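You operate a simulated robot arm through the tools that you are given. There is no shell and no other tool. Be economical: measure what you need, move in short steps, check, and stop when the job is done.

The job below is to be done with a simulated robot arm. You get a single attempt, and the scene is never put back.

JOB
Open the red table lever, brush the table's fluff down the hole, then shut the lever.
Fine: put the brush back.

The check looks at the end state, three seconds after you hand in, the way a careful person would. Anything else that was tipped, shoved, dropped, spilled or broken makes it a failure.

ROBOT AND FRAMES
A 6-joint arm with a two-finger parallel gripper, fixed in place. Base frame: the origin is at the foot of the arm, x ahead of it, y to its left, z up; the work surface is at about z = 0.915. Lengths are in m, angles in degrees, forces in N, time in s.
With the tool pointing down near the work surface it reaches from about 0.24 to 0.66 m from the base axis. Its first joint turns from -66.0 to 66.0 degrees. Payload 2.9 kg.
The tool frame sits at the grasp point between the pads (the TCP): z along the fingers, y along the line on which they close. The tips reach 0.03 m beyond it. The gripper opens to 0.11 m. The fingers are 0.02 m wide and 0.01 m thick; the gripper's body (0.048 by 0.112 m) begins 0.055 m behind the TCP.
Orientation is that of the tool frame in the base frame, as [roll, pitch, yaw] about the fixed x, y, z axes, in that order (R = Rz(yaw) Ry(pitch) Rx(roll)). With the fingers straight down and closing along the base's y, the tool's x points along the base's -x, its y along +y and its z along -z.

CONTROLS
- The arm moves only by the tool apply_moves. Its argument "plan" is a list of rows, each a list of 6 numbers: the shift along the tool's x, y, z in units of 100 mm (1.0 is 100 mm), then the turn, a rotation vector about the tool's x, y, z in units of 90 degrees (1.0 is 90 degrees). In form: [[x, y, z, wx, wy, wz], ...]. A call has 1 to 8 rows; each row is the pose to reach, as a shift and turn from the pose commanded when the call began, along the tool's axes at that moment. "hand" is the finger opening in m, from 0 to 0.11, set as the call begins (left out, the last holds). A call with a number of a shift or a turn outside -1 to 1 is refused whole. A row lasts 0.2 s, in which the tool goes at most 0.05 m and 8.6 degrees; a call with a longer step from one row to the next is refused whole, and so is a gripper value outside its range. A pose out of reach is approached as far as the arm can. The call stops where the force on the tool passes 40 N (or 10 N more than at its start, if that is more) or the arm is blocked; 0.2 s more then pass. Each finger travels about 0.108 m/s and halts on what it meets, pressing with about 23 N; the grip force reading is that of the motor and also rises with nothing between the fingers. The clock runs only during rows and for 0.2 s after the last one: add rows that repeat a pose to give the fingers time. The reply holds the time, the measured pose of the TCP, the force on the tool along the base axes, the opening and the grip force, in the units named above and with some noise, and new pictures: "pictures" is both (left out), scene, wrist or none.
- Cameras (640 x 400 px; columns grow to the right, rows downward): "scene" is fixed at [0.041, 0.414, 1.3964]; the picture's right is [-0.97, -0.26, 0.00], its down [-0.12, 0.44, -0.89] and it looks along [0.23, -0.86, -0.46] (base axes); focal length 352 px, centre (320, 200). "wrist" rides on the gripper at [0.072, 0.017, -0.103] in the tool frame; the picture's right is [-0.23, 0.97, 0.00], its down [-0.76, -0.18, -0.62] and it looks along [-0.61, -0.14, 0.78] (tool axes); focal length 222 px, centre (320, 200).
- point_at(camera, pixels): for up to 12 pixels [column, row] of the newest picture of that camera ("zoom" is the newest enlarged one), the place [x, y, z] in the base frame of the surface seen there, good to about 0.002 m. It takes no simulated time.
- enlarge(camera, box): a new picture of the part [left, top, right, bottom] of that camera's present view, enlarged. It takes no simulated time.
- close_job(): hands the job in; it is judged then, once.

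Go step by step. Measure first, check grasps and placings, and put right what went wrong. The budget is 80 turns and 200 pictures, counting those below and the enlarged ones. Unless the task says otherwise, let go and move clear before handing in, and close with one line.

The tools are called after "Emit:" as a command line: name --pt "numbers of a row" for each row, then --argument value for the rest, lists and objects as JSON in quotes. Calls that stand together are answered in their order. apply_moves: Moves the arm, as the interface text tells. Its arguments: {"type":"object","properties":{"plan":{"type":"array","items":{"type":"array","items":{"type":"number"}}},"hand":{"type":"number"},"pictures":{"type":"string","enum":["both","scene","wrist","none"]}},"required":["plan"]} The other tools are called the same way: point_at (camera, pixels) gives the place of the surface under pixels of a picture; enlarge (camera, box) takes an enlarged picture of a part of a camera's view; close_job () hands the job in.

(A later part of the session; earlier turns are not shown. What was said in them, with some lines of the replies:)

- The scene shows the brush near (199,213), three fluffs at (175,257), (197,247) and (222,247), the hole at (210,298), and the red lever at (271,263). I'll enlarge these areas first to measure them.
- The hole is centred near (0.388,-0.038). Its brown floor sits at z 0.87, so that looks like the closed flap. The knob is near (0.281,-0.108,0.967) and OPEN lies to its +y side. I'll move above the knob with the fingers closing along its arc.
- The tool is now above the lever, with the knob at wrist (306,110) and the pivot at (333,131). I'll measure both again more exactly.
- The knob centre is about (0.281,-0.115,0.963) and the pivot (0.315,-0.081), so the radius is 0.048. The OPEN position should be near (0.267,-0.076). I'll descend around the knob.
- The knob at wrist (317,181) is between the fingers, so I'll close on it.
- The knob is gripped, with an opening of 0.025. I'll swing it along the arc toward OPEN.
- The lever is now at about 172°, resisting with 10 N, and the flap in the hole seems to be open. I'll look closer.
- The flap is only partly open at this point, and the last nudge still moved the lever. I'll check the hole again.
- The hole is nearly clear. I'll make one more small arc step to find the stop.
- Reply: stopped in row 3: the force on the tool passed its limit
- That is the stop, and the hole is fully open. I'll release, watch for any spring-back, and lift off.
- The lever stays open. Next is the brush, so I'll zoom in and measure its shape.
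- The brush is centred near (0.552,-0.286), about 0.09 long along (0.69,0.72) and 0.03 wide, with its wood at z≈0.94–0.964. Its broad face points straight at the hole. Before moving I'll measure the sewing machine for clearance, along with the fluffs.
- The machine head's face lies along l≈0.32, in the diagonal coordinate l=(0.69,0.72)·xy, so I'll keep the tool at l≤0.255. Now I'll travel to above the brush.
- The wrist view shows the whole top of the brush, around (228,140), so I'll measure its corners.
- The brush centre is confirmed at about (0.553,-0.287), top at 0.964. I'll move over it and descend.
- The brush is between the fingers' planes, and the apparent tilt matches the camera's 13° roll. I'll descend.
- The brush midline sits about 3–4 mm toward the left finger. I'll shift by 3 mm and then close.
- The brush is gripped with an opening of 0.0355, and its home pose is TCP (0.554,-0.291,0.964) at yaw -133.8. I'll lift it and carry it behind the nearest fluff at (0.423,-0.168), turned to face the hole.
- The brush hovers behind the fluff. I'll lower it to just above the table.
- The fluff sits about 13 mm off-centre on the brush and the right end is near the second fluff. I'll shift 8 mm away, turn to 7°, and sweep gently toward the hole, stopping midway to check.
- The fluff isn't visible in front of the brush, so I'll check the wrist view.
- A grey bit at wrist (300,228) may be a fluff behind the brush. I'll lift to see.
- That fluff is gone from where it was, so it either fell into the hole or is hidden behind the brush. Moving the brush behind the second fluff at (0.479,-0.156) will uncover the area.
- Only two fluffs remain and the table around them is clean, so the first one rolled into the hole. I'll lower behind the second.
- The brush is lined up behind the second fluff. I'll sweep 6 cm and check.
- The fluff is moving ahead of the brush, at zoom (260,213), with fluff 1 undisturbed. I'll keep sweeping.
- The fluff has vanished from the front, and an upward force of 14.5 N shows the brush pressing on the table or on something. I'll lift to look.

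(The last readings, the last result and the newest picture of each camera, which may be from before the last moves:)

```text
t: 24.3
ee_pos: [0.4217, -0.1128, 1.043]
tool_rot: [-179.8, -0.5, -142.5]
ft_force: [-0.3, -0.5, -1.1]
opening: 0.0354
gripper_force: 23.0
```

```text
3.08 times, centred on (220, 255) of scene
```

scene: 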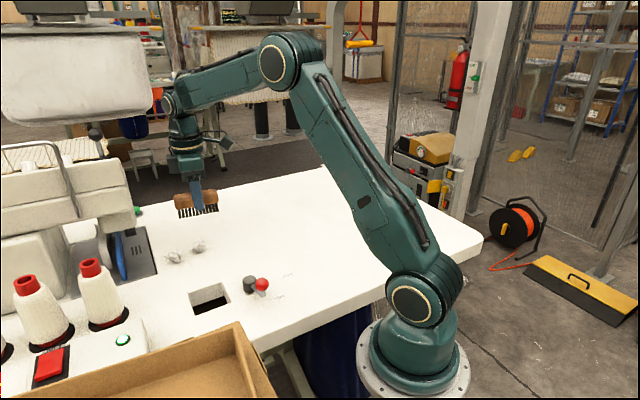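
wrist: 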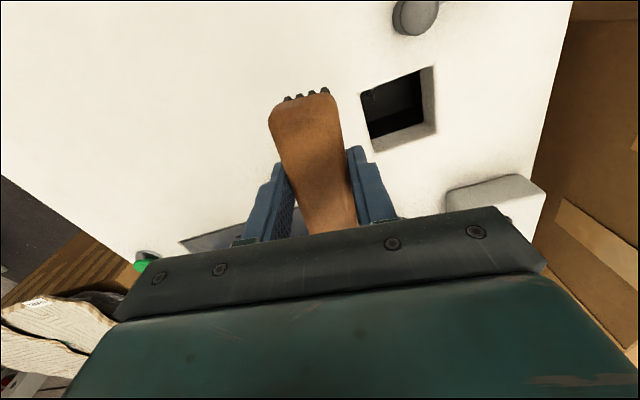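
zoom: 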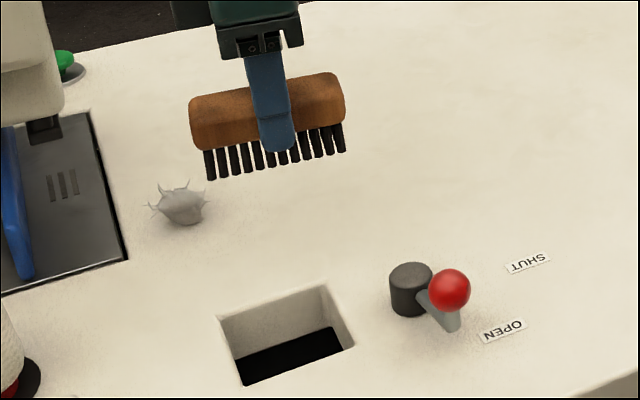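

Emit:
enlarge --camera "wrist" --box '[340, 50, 460, 170]'

Emit:
point_at --camera "wrist" --pixels '[[372, 97], [395, 100], [410, 85]]'

```text
3.33 times, centred on (400, 110) of wrist
```

zoom: 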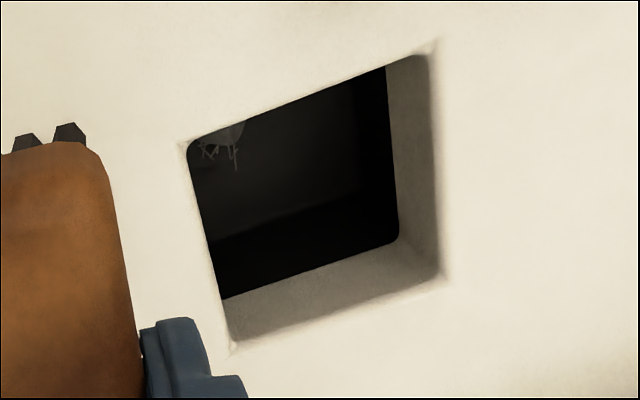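

```text
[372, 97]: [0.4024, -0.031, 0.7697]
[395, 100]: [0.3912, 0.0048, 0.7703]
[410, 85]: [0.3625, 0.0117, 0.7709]
```

A fluff is visible down in the bin at z≈0.77. I'll move behind the last fluff at (0.503,-0.108), facing 57° and offset away from the machine head.

Emit:
apply_moves --pt "-0.19 -0.31 0 0 0 -0.072" --pt "-0.38 -0.62 0 0 0 -0.145" --pt "-0.574 -0.92 0 0 0 -0.217" --pt "-0.574 -0.92 0 0 0 -0.217" --pictures "both"

Emit:
point_at --camera "scene" --pixels '[[175, 258]]'

```text
t: 25.3
ee_pos: [0.5217, -0.1482, 1.0425]
tool_rot: [-180.0, -0.5, -122.8]
ft_force: [-0.5, 0.3, -0.7]
opening: 0.0355
gripper_force: 23.4
```

scene: 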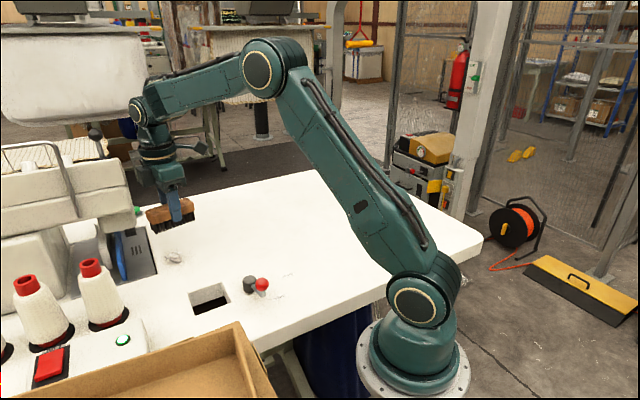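
wrist: 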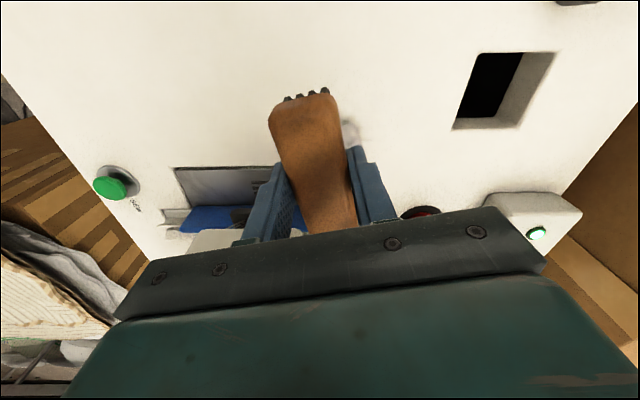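

```text
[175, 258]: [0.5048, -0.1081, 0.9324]
```

There's clearance to the machine head, so I'll lower to just above the table.

Emit:
apply_moves --pt "0 -0.02 0.35 0 0 0" --pt "0 -0.02 0.65 0 0 0" --pt "0 -0.02 0.765 0 0 0" --pt "0 -0.02 0.765 0 0 0" --pictures "none"

Emit:
enlarge --camera "scene" --box '[120, 190, 280, 320]'

```text
t: 26.3
ee_pos: [0.5232, -0.15, 0.967]
tool_rot: [-179.9, -0.5, -122.9]
ft_force: [1.2, -0.2, 0.2]
opening: 0.0353
gripper_force: 22.8
```

```text
3.08 times, centred on (200, 255) of scene
```

zoom: 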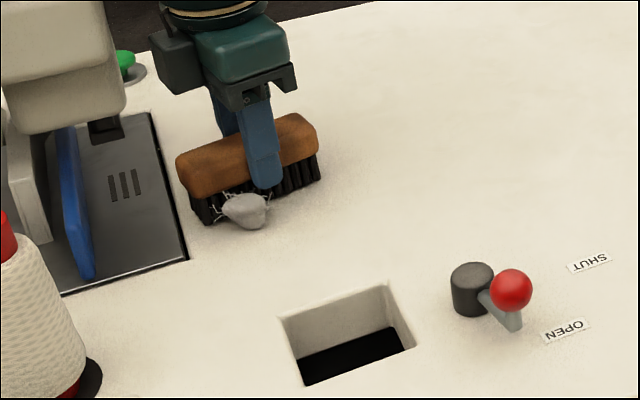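

The brush is right behind the last fluff. I'll sweep 6 cm.

Emit:
apply_moves --pt "0 0.2 0 0 0 0" --pt "0 0.4 0 0 0 0" --pt "0 0.6 0 0 0 0" --pictures "none"

Emit:
enlarge --camera "scene" --box '[120, 190, 280, 320]'

```text
t: 27.1
ee_pos: [0.4732, -0.1172, 0.9649]
tool_rot: [180.0, -0.5, -122.8]
ft_force: [-0.6, -0.5, -1.0]
opening: 0.0359
gripper_force: 23.1
```

```text
3.08 times, centred on (200, 255) of scene
```

zoom: 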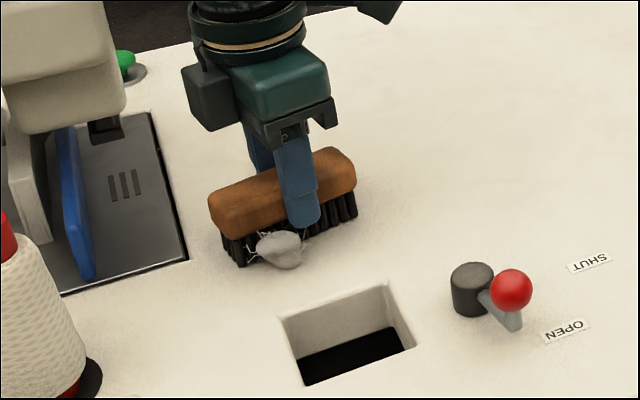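

The fluff is tracking well, so I'll continue.

Emit:
apply_moves --pt "0 0.2 -0.01 0 0 0" --pt "0 0.4 -0.01 0 0 0" --pt "0 0.6 -0.01 0 0 0" --pictures "none"

Emit:
enlarge --camera "scene" --box '[120, 190, 280, 320]'

```text
t: 27.9
ee_pos: [0.422, -0.0838, 0.9676]
tool_rot: [180.0, -0.6, -122.8]
ft_force: [-0.3, 0.5, -0.7]
opening: 0.0355
gripper_force: 22.8
```

```text
3.08 times, centred on (200, 255) of scene
```

zoom: 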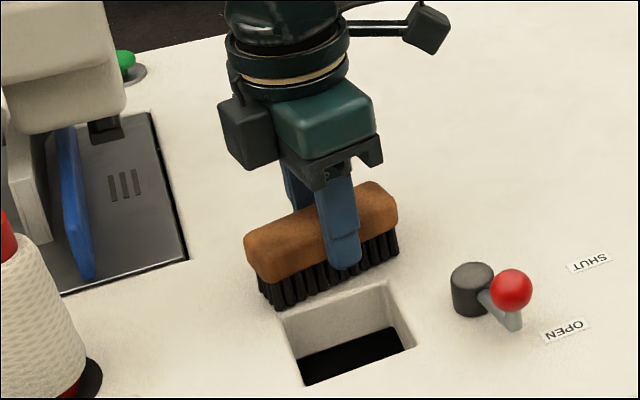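

The fluff seems to have dropped in. I'll lift and check the hole and the table.

Emit:
apply_moves --pt "0 0 -0.4 0 0 0" --pt "0 0 -0.8 0 0 0" --pt "0 -0.4 -0.8 0 0 0" --pt "0 -0.8 -0.8 0 0 0" --pt "0 -0.8 -0.8 0 0 0" --pictures "both"

Emit:
enlarge --camera "scene" --box '[120, 190, 280, 320]'

Emit:
enlarge --camera "wrist" --box '[340, 0, 600, 200]'

```text
t: 29.1
ee_pos: [0.4899, -0.1268, 1.0469]
tool_rot: [180.0, -0.6, -122.9]
ft_force: [-0.5, -0.2, -0.4]
opening: 0.0356
gripper_force: 22.9
```

scene: 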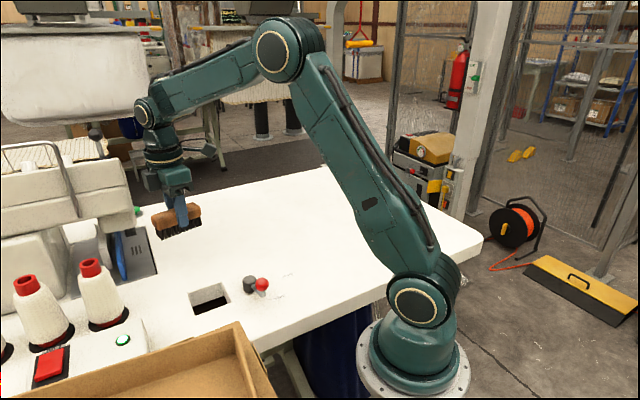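
wrist: 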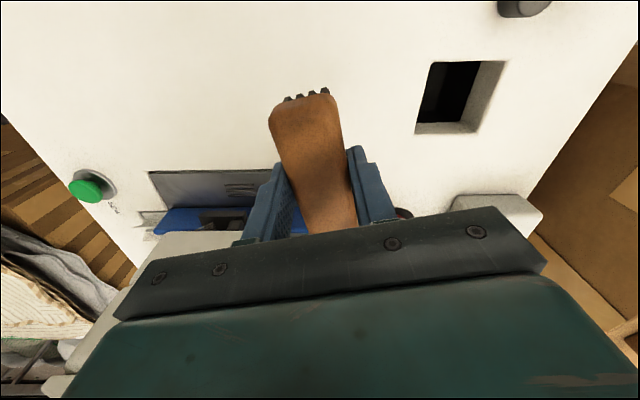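

```text
3.08 times, centred on (200, 255) of scene
```

zoom: 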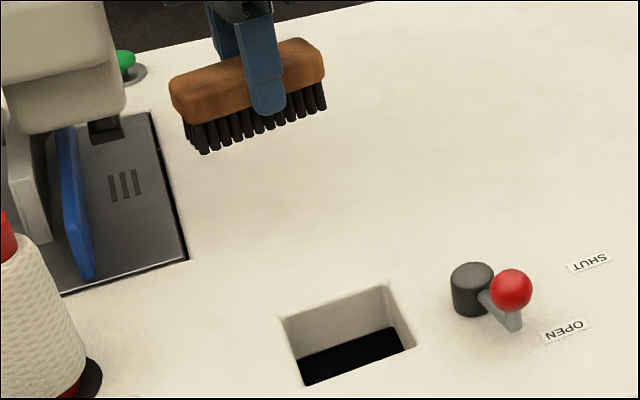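

```text
2.00 times, centred on (470, 100) of wrist
```

zoom: 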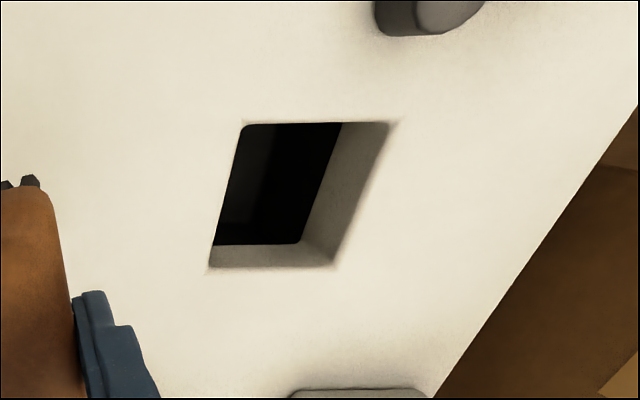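

The table is clean and the hole is clear. I'll carry the brush back to its home pose.

Emit:
apply_moves --pt "0.26 -0.36 0 0 0 0" --pt "0.516 -0.715 0 0 0 0" --pictures "none"

Emit:
apply_moves --pt "0.26 -0.36 0 0 0 0.06" --pt "0.516 -0.715 0 0 0 0.121" --pt "0.516 -0.715 0 0 0 0.121" --pictures "none"

```text
t: 29.7
ee_pos: [0.5229, -0.2109, 1.0473]
tool_rot: [179.9, -0.4, -123.0]
ft_force: [-0.2, 0.1, -0.4]
opening: 0.0354
gripper_force: 22.9
```

```text
t: 30.5
ee_pos: [0.5539, -0.2922, 1.0472]
tool_rot: [-179.8, -0.5, -133.9]
ft_force: [0.5, 0.0, -0.4]
opening: 0.0354
gripper_force: 23.1
```

The brush is over its home pose. I'll lower it to z 0.965, going slowly at the end.

Emit:
apply_moves --pt "0 0.01 0.4 0 0 0" --pt "0 0.01 0.7 0 0 0" --pt "0 0.01 0.8 0 0 0" --pt "0 0.01 0.825 0 0 0" --pt "0 0.01 0.825 0 0 0" --pictures "none"

Emit:
enlarge --camera "scene" --box '[150, 185, 240, 241]'

```text
t: 31.7
ee_pos: [0.5529, -0.292, 0.9651]
tool_rot: [-180.0, -0.5, -133.8]
ft_force: [-0.1, 0.1, -1.4]
opening: 0.0356
gripper_force: 22.8
```

```text
7.11 times, centred on (195, 213) of scene
```

zoom: 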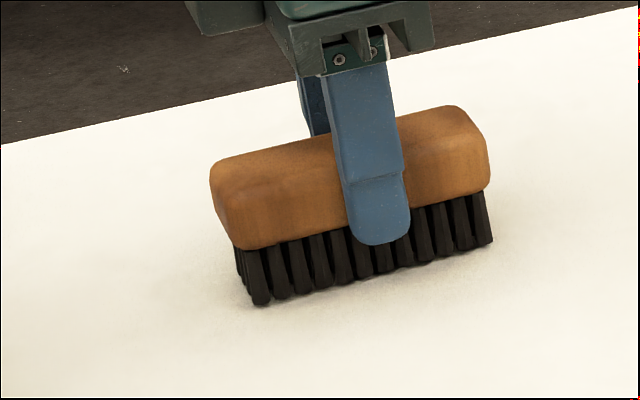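

It is within about 1 mm of where it stood at the start. I'll ease down another 1 mm and release.

Emit:
apply_moves --pt "0 0 0.008 0 0 0" --pt "0 0 0.012 0 0 0" --pictures "none"

Emit:
apply_moves --pt "0 0 0 0 0 0" --pt "0 0 0 0 0 0" --hand 0.062 --pictures "none"

Emit:
apply_moves --pt "0 0 -0.2 0 0 0" --pt "0 0 -0.6 0 0 0" --pt "0 0 -1.0 0 0 0" --pt "0 0 -1.0 0 0 0" --pictures "both"

Emit:
enlarge --camera "scene" --box '[150, 185, 240, 241]'

```text
t: 32.3
ee_pos: [0.5534, -0.2925, 0.9652]
tool_rot: [-179.9, -0.5, -133.8]
ft_force: [0.6, 0.0, -0.4]
opening: 0.0355
gripper_force: 22.4
```

```text
t: 32.9
ee_pos: [0.5537, -0.2905, 0.9652]
tool_rot: [-180.0, -0.5, -133.8]
ft_force: [0.4, 0.1, 0.5]
opening: 0.0618
gripper_force: 0.0
```

```text
t: 33.9
ee_pos: [0.5561, -0.2916, 1.0649]
tool_rot: [-179.9, -0.6, -133.7]
ft_force: [-0.2, 0.0, 0.6]
opening: 0.0618
gripper_force: 0.1
```

scene: 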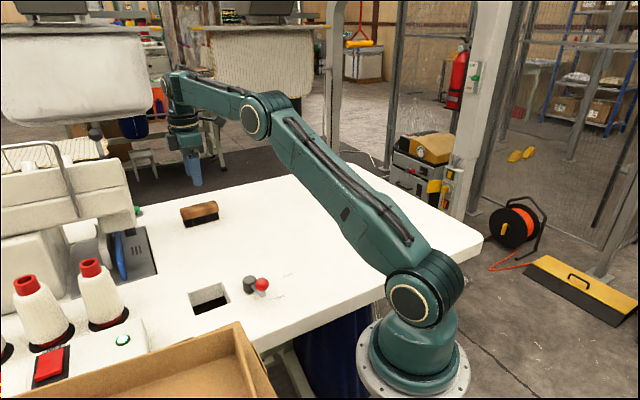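
wrist: 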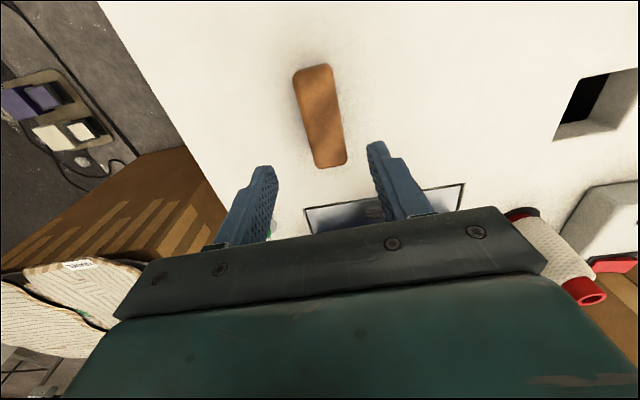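

```text
7.11 times, centred on (195, 213) of scene
```

zoom: 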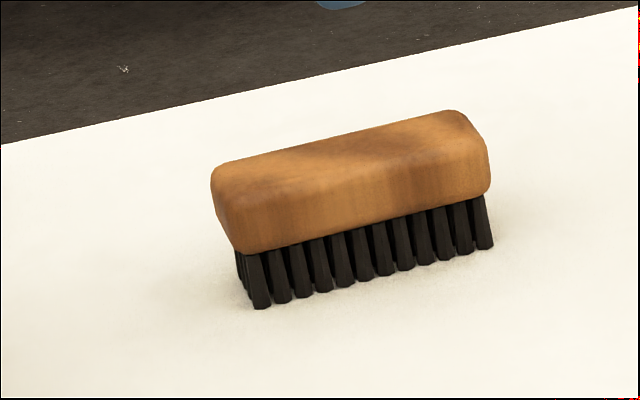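

The brush stands back within about 1 mm of its start. Now I'll travel back above the lever knob.

Emit:
apply_moves --pt "0.025 0.46 0 0 0 0" --pt "0.05 0.92 0 0 0 0" --pictures "none"

Emit:
apply_moves --pt "0.025 0.46 0 0 0 0" --pt "0.05 0.92 0 0 0 0" --pictures "none"

Emit:
apply_moves --pt "0.025 0.46 0 0 0 0" --pt "0.05 0.92 0 0 0 0" --pictures "none"

Emit:
apply_moves --pt "0.01 0.25 0 0 0 0.08" --pt "0.02 0.5 0 0 0 0.16" --pt "0.035 0.75 0 0 0 0.24" --pt "0.05 0.92 0 0 0 0.326" --pt "0.05 0.92 0 0 0 0.326"

```text
t: 34.5
ee_pos: [0.4849, -0.2319, 1.0649]
tool_rot: [-179.7, -0.4, -133.8]
ft_force: [0.2, 0.0, 0.2]
opening: 0.0618
gripper_force: 0.1
```

```text
t: 35.1
ee_pos: [0.4126, -0.1717, 1.0644]
tool_rot: [-179.7, -0.5, -133.8]
ft_force: [1.2, -1.4, -0.5]
opening: 0.0623
gripper_force: 0.0
```

```text
t: 35.7
ee_pos: [0.3426, -0.1104, 1.0649]
tool_rot: [-179.8, -0.5, -133.8]
ft_force: [0.1, -0.2, -0.4]
opening: 0.062
gripper_force: 0.1
```

```text
t: 36.9
ee_pos: [0.2722, -0.0513, 1.0622]
tool_rot: [-179.6, -0.4, -163.2]
ft_force: [0.0, 0.5, 0.4]
opening: 0.0621
gripper_force: 0.1
```

scene: 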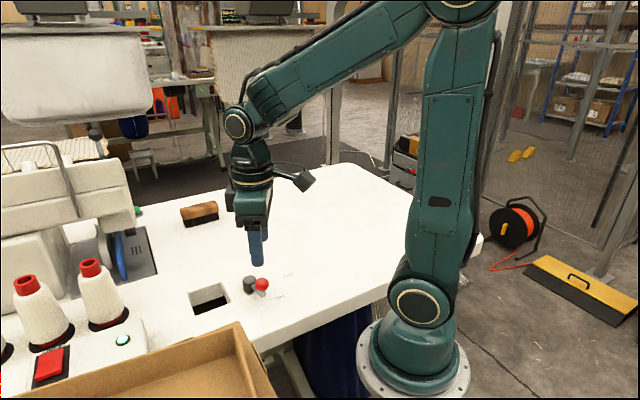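
wrist: 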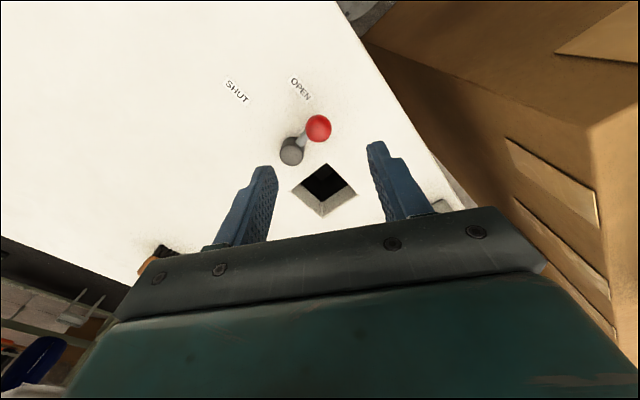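

The knob is still at about (0.276,-0.052). I'll narrow the opening to 0.046 and descend to z 0.975, so the tips stay above the pivot cap.

Emit:
apply_moves --pt "-0.035 -0.01 0.3 0 0 0" --pt "-0.035 -0.01 0.6 0 0 0" --pt "-0.035 -0.01 0.87 0 0 0" --pt "-0.035 -0.01 0.87 0 0 0" --hand 0.046 --pictures "wrist"

```text
t: 37.9
ee_pos: [0.2767, -0.0522, 0.9766]
tool_rot: [-179.7, -0.4, -163.1]
ft_force: [-0.2, -0.4, 0.1]
opening: 0.0457
gripper_force: 0.0
```

wrist: 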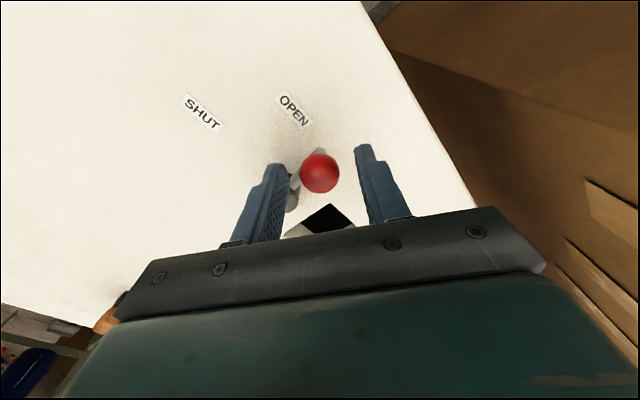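

The knob is between the fingers. I'll grip it and swing it back along the arc to SHUT.

Emit:
apply_moves --pt "0 0 0 0 0 0" --pt "0 0 0 0 0 0" --hand 0.01 --pictures "none"

Emit:
apply_moves --pt "0.06 -0.076 0 0 0 0" --pt "0.107 -0.145 0 0 0 0" --pt "0.169 -0.254 0 0 0 0" --pt "0.194 -0.379 0 0 0 0" --pt "0.182 -0.501 0 0 0 0" --pt "0.138 -0.618 0 0 0 0" --pt "0.123 -0.645 0 0 0 0" --pt "0.123 -0.645 0 0 0 0"

Emit:
enlarge --camera "scene" --box '[170, 240, 310, 340]'

```text
t: 38.5
ee_pos: [0.2764, -0.0521, 0.9762]
tool_rot: [-179.6, -0.4, -163.2]
ft_force: [1.9, -3.0, -8.9]
opening: 0.0251
gripper_force: 44.5
```

```text
t: 40.3
ee_pos: [0.282, -0.1165, 0.9797]
tool_rot: [-179.6, -0.5, -163.1]
ft_force: [-5.6, 9.9, 1.3]
opening: 0.0252
gripper_force: 45.1
```

scene: 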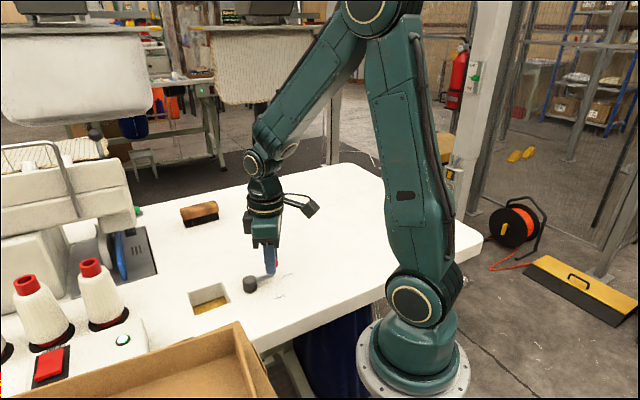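
wrist: 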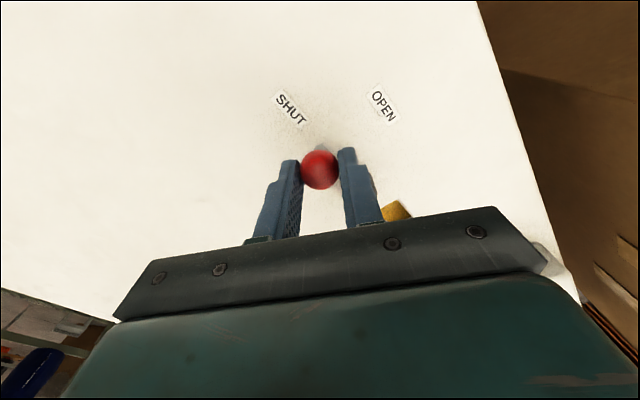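

```text
4.00 times, centred on (240, 290) of scene
```

zoom: 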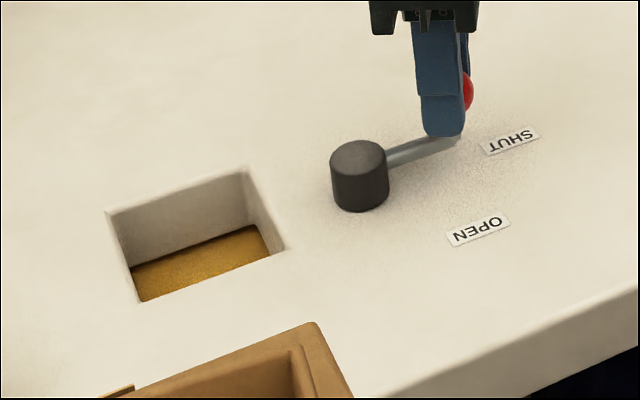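

The flap is closed again. I'll give one small extra nudge to confirm the stop.

Emit:
apply_moves --pt "-0.02 -0.035 0 0 0 0" --pt "-0.028 -0.052 0 0 0 0" --pictures "none"

```text
t: 40.8
ee_pos: [0.2841, -0.1164, 0.9793]
tool_rot: [179.7, -0.9, -162.9]
ft_force: [-5.4, 7.0, 10.7]
opening: 0.0253
gripper_force: 45.2
stopped in row 2: the force on the tool passed its limit (the readings are from after the stop); the commanded pose is now the measured one
```

The lever is hard against its SHUT stop. I'll release and lift clear.

Emit:
apply_moves --pt "0 0 0 0 0 0" --pt "0 0 0 0 0 0" --pt "0 0 -0.4 0 0 0" --pt "0 0 -0.8 0 0 0" --pt "0 0 -1.0 0 0 0" --pt "0 0 -1.0 0 0 0" --hand 0.06

Emit:
enlarge --camera "scene" --box '[130, 190, 310, 330]'

```text
t: 42.2
ee_pos: [0.2836, -0.1181, 1.08]
tool_rot: [179.9, -0.8, -162.9]
ft_force: [1.0, 0.3, 0.2]
opening: 0.0598
gripper_force: 0.1
```

scene: 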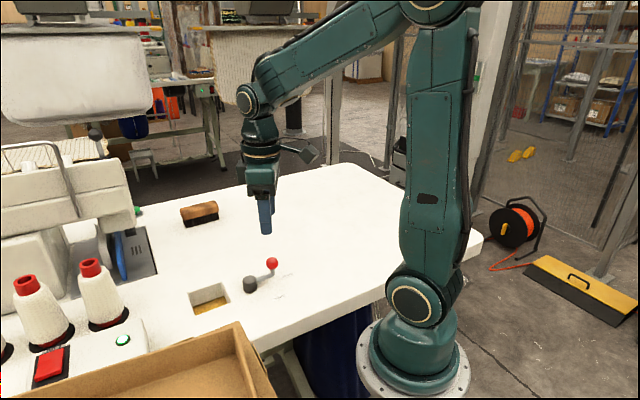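
wrist: 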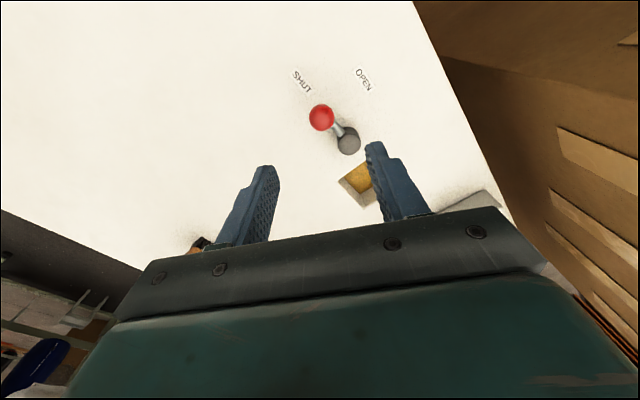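

```text
2.86 times, centred on (220, 260) of scene
```

zoom: 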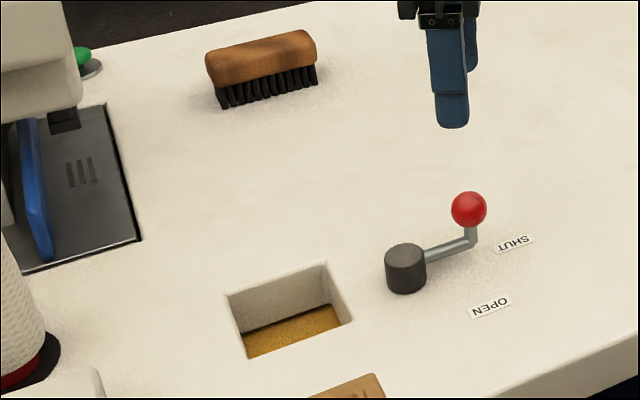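

The lever is at SHUT, the flap is closed, the table has no fluff left on it, the brush is back in its place, and the gripper is clear, so I'm handing in.

Emit:
close_job

```text
The job is handed in.
```

I opened the lever, brushed all three bits of fluff off the table and into the hole, put the brush back within about 1 mm of where it started, and shut the lever. I saw one bit of fluff down in the bin; the other two I didn't see land, but the table was clear in the last pictures.
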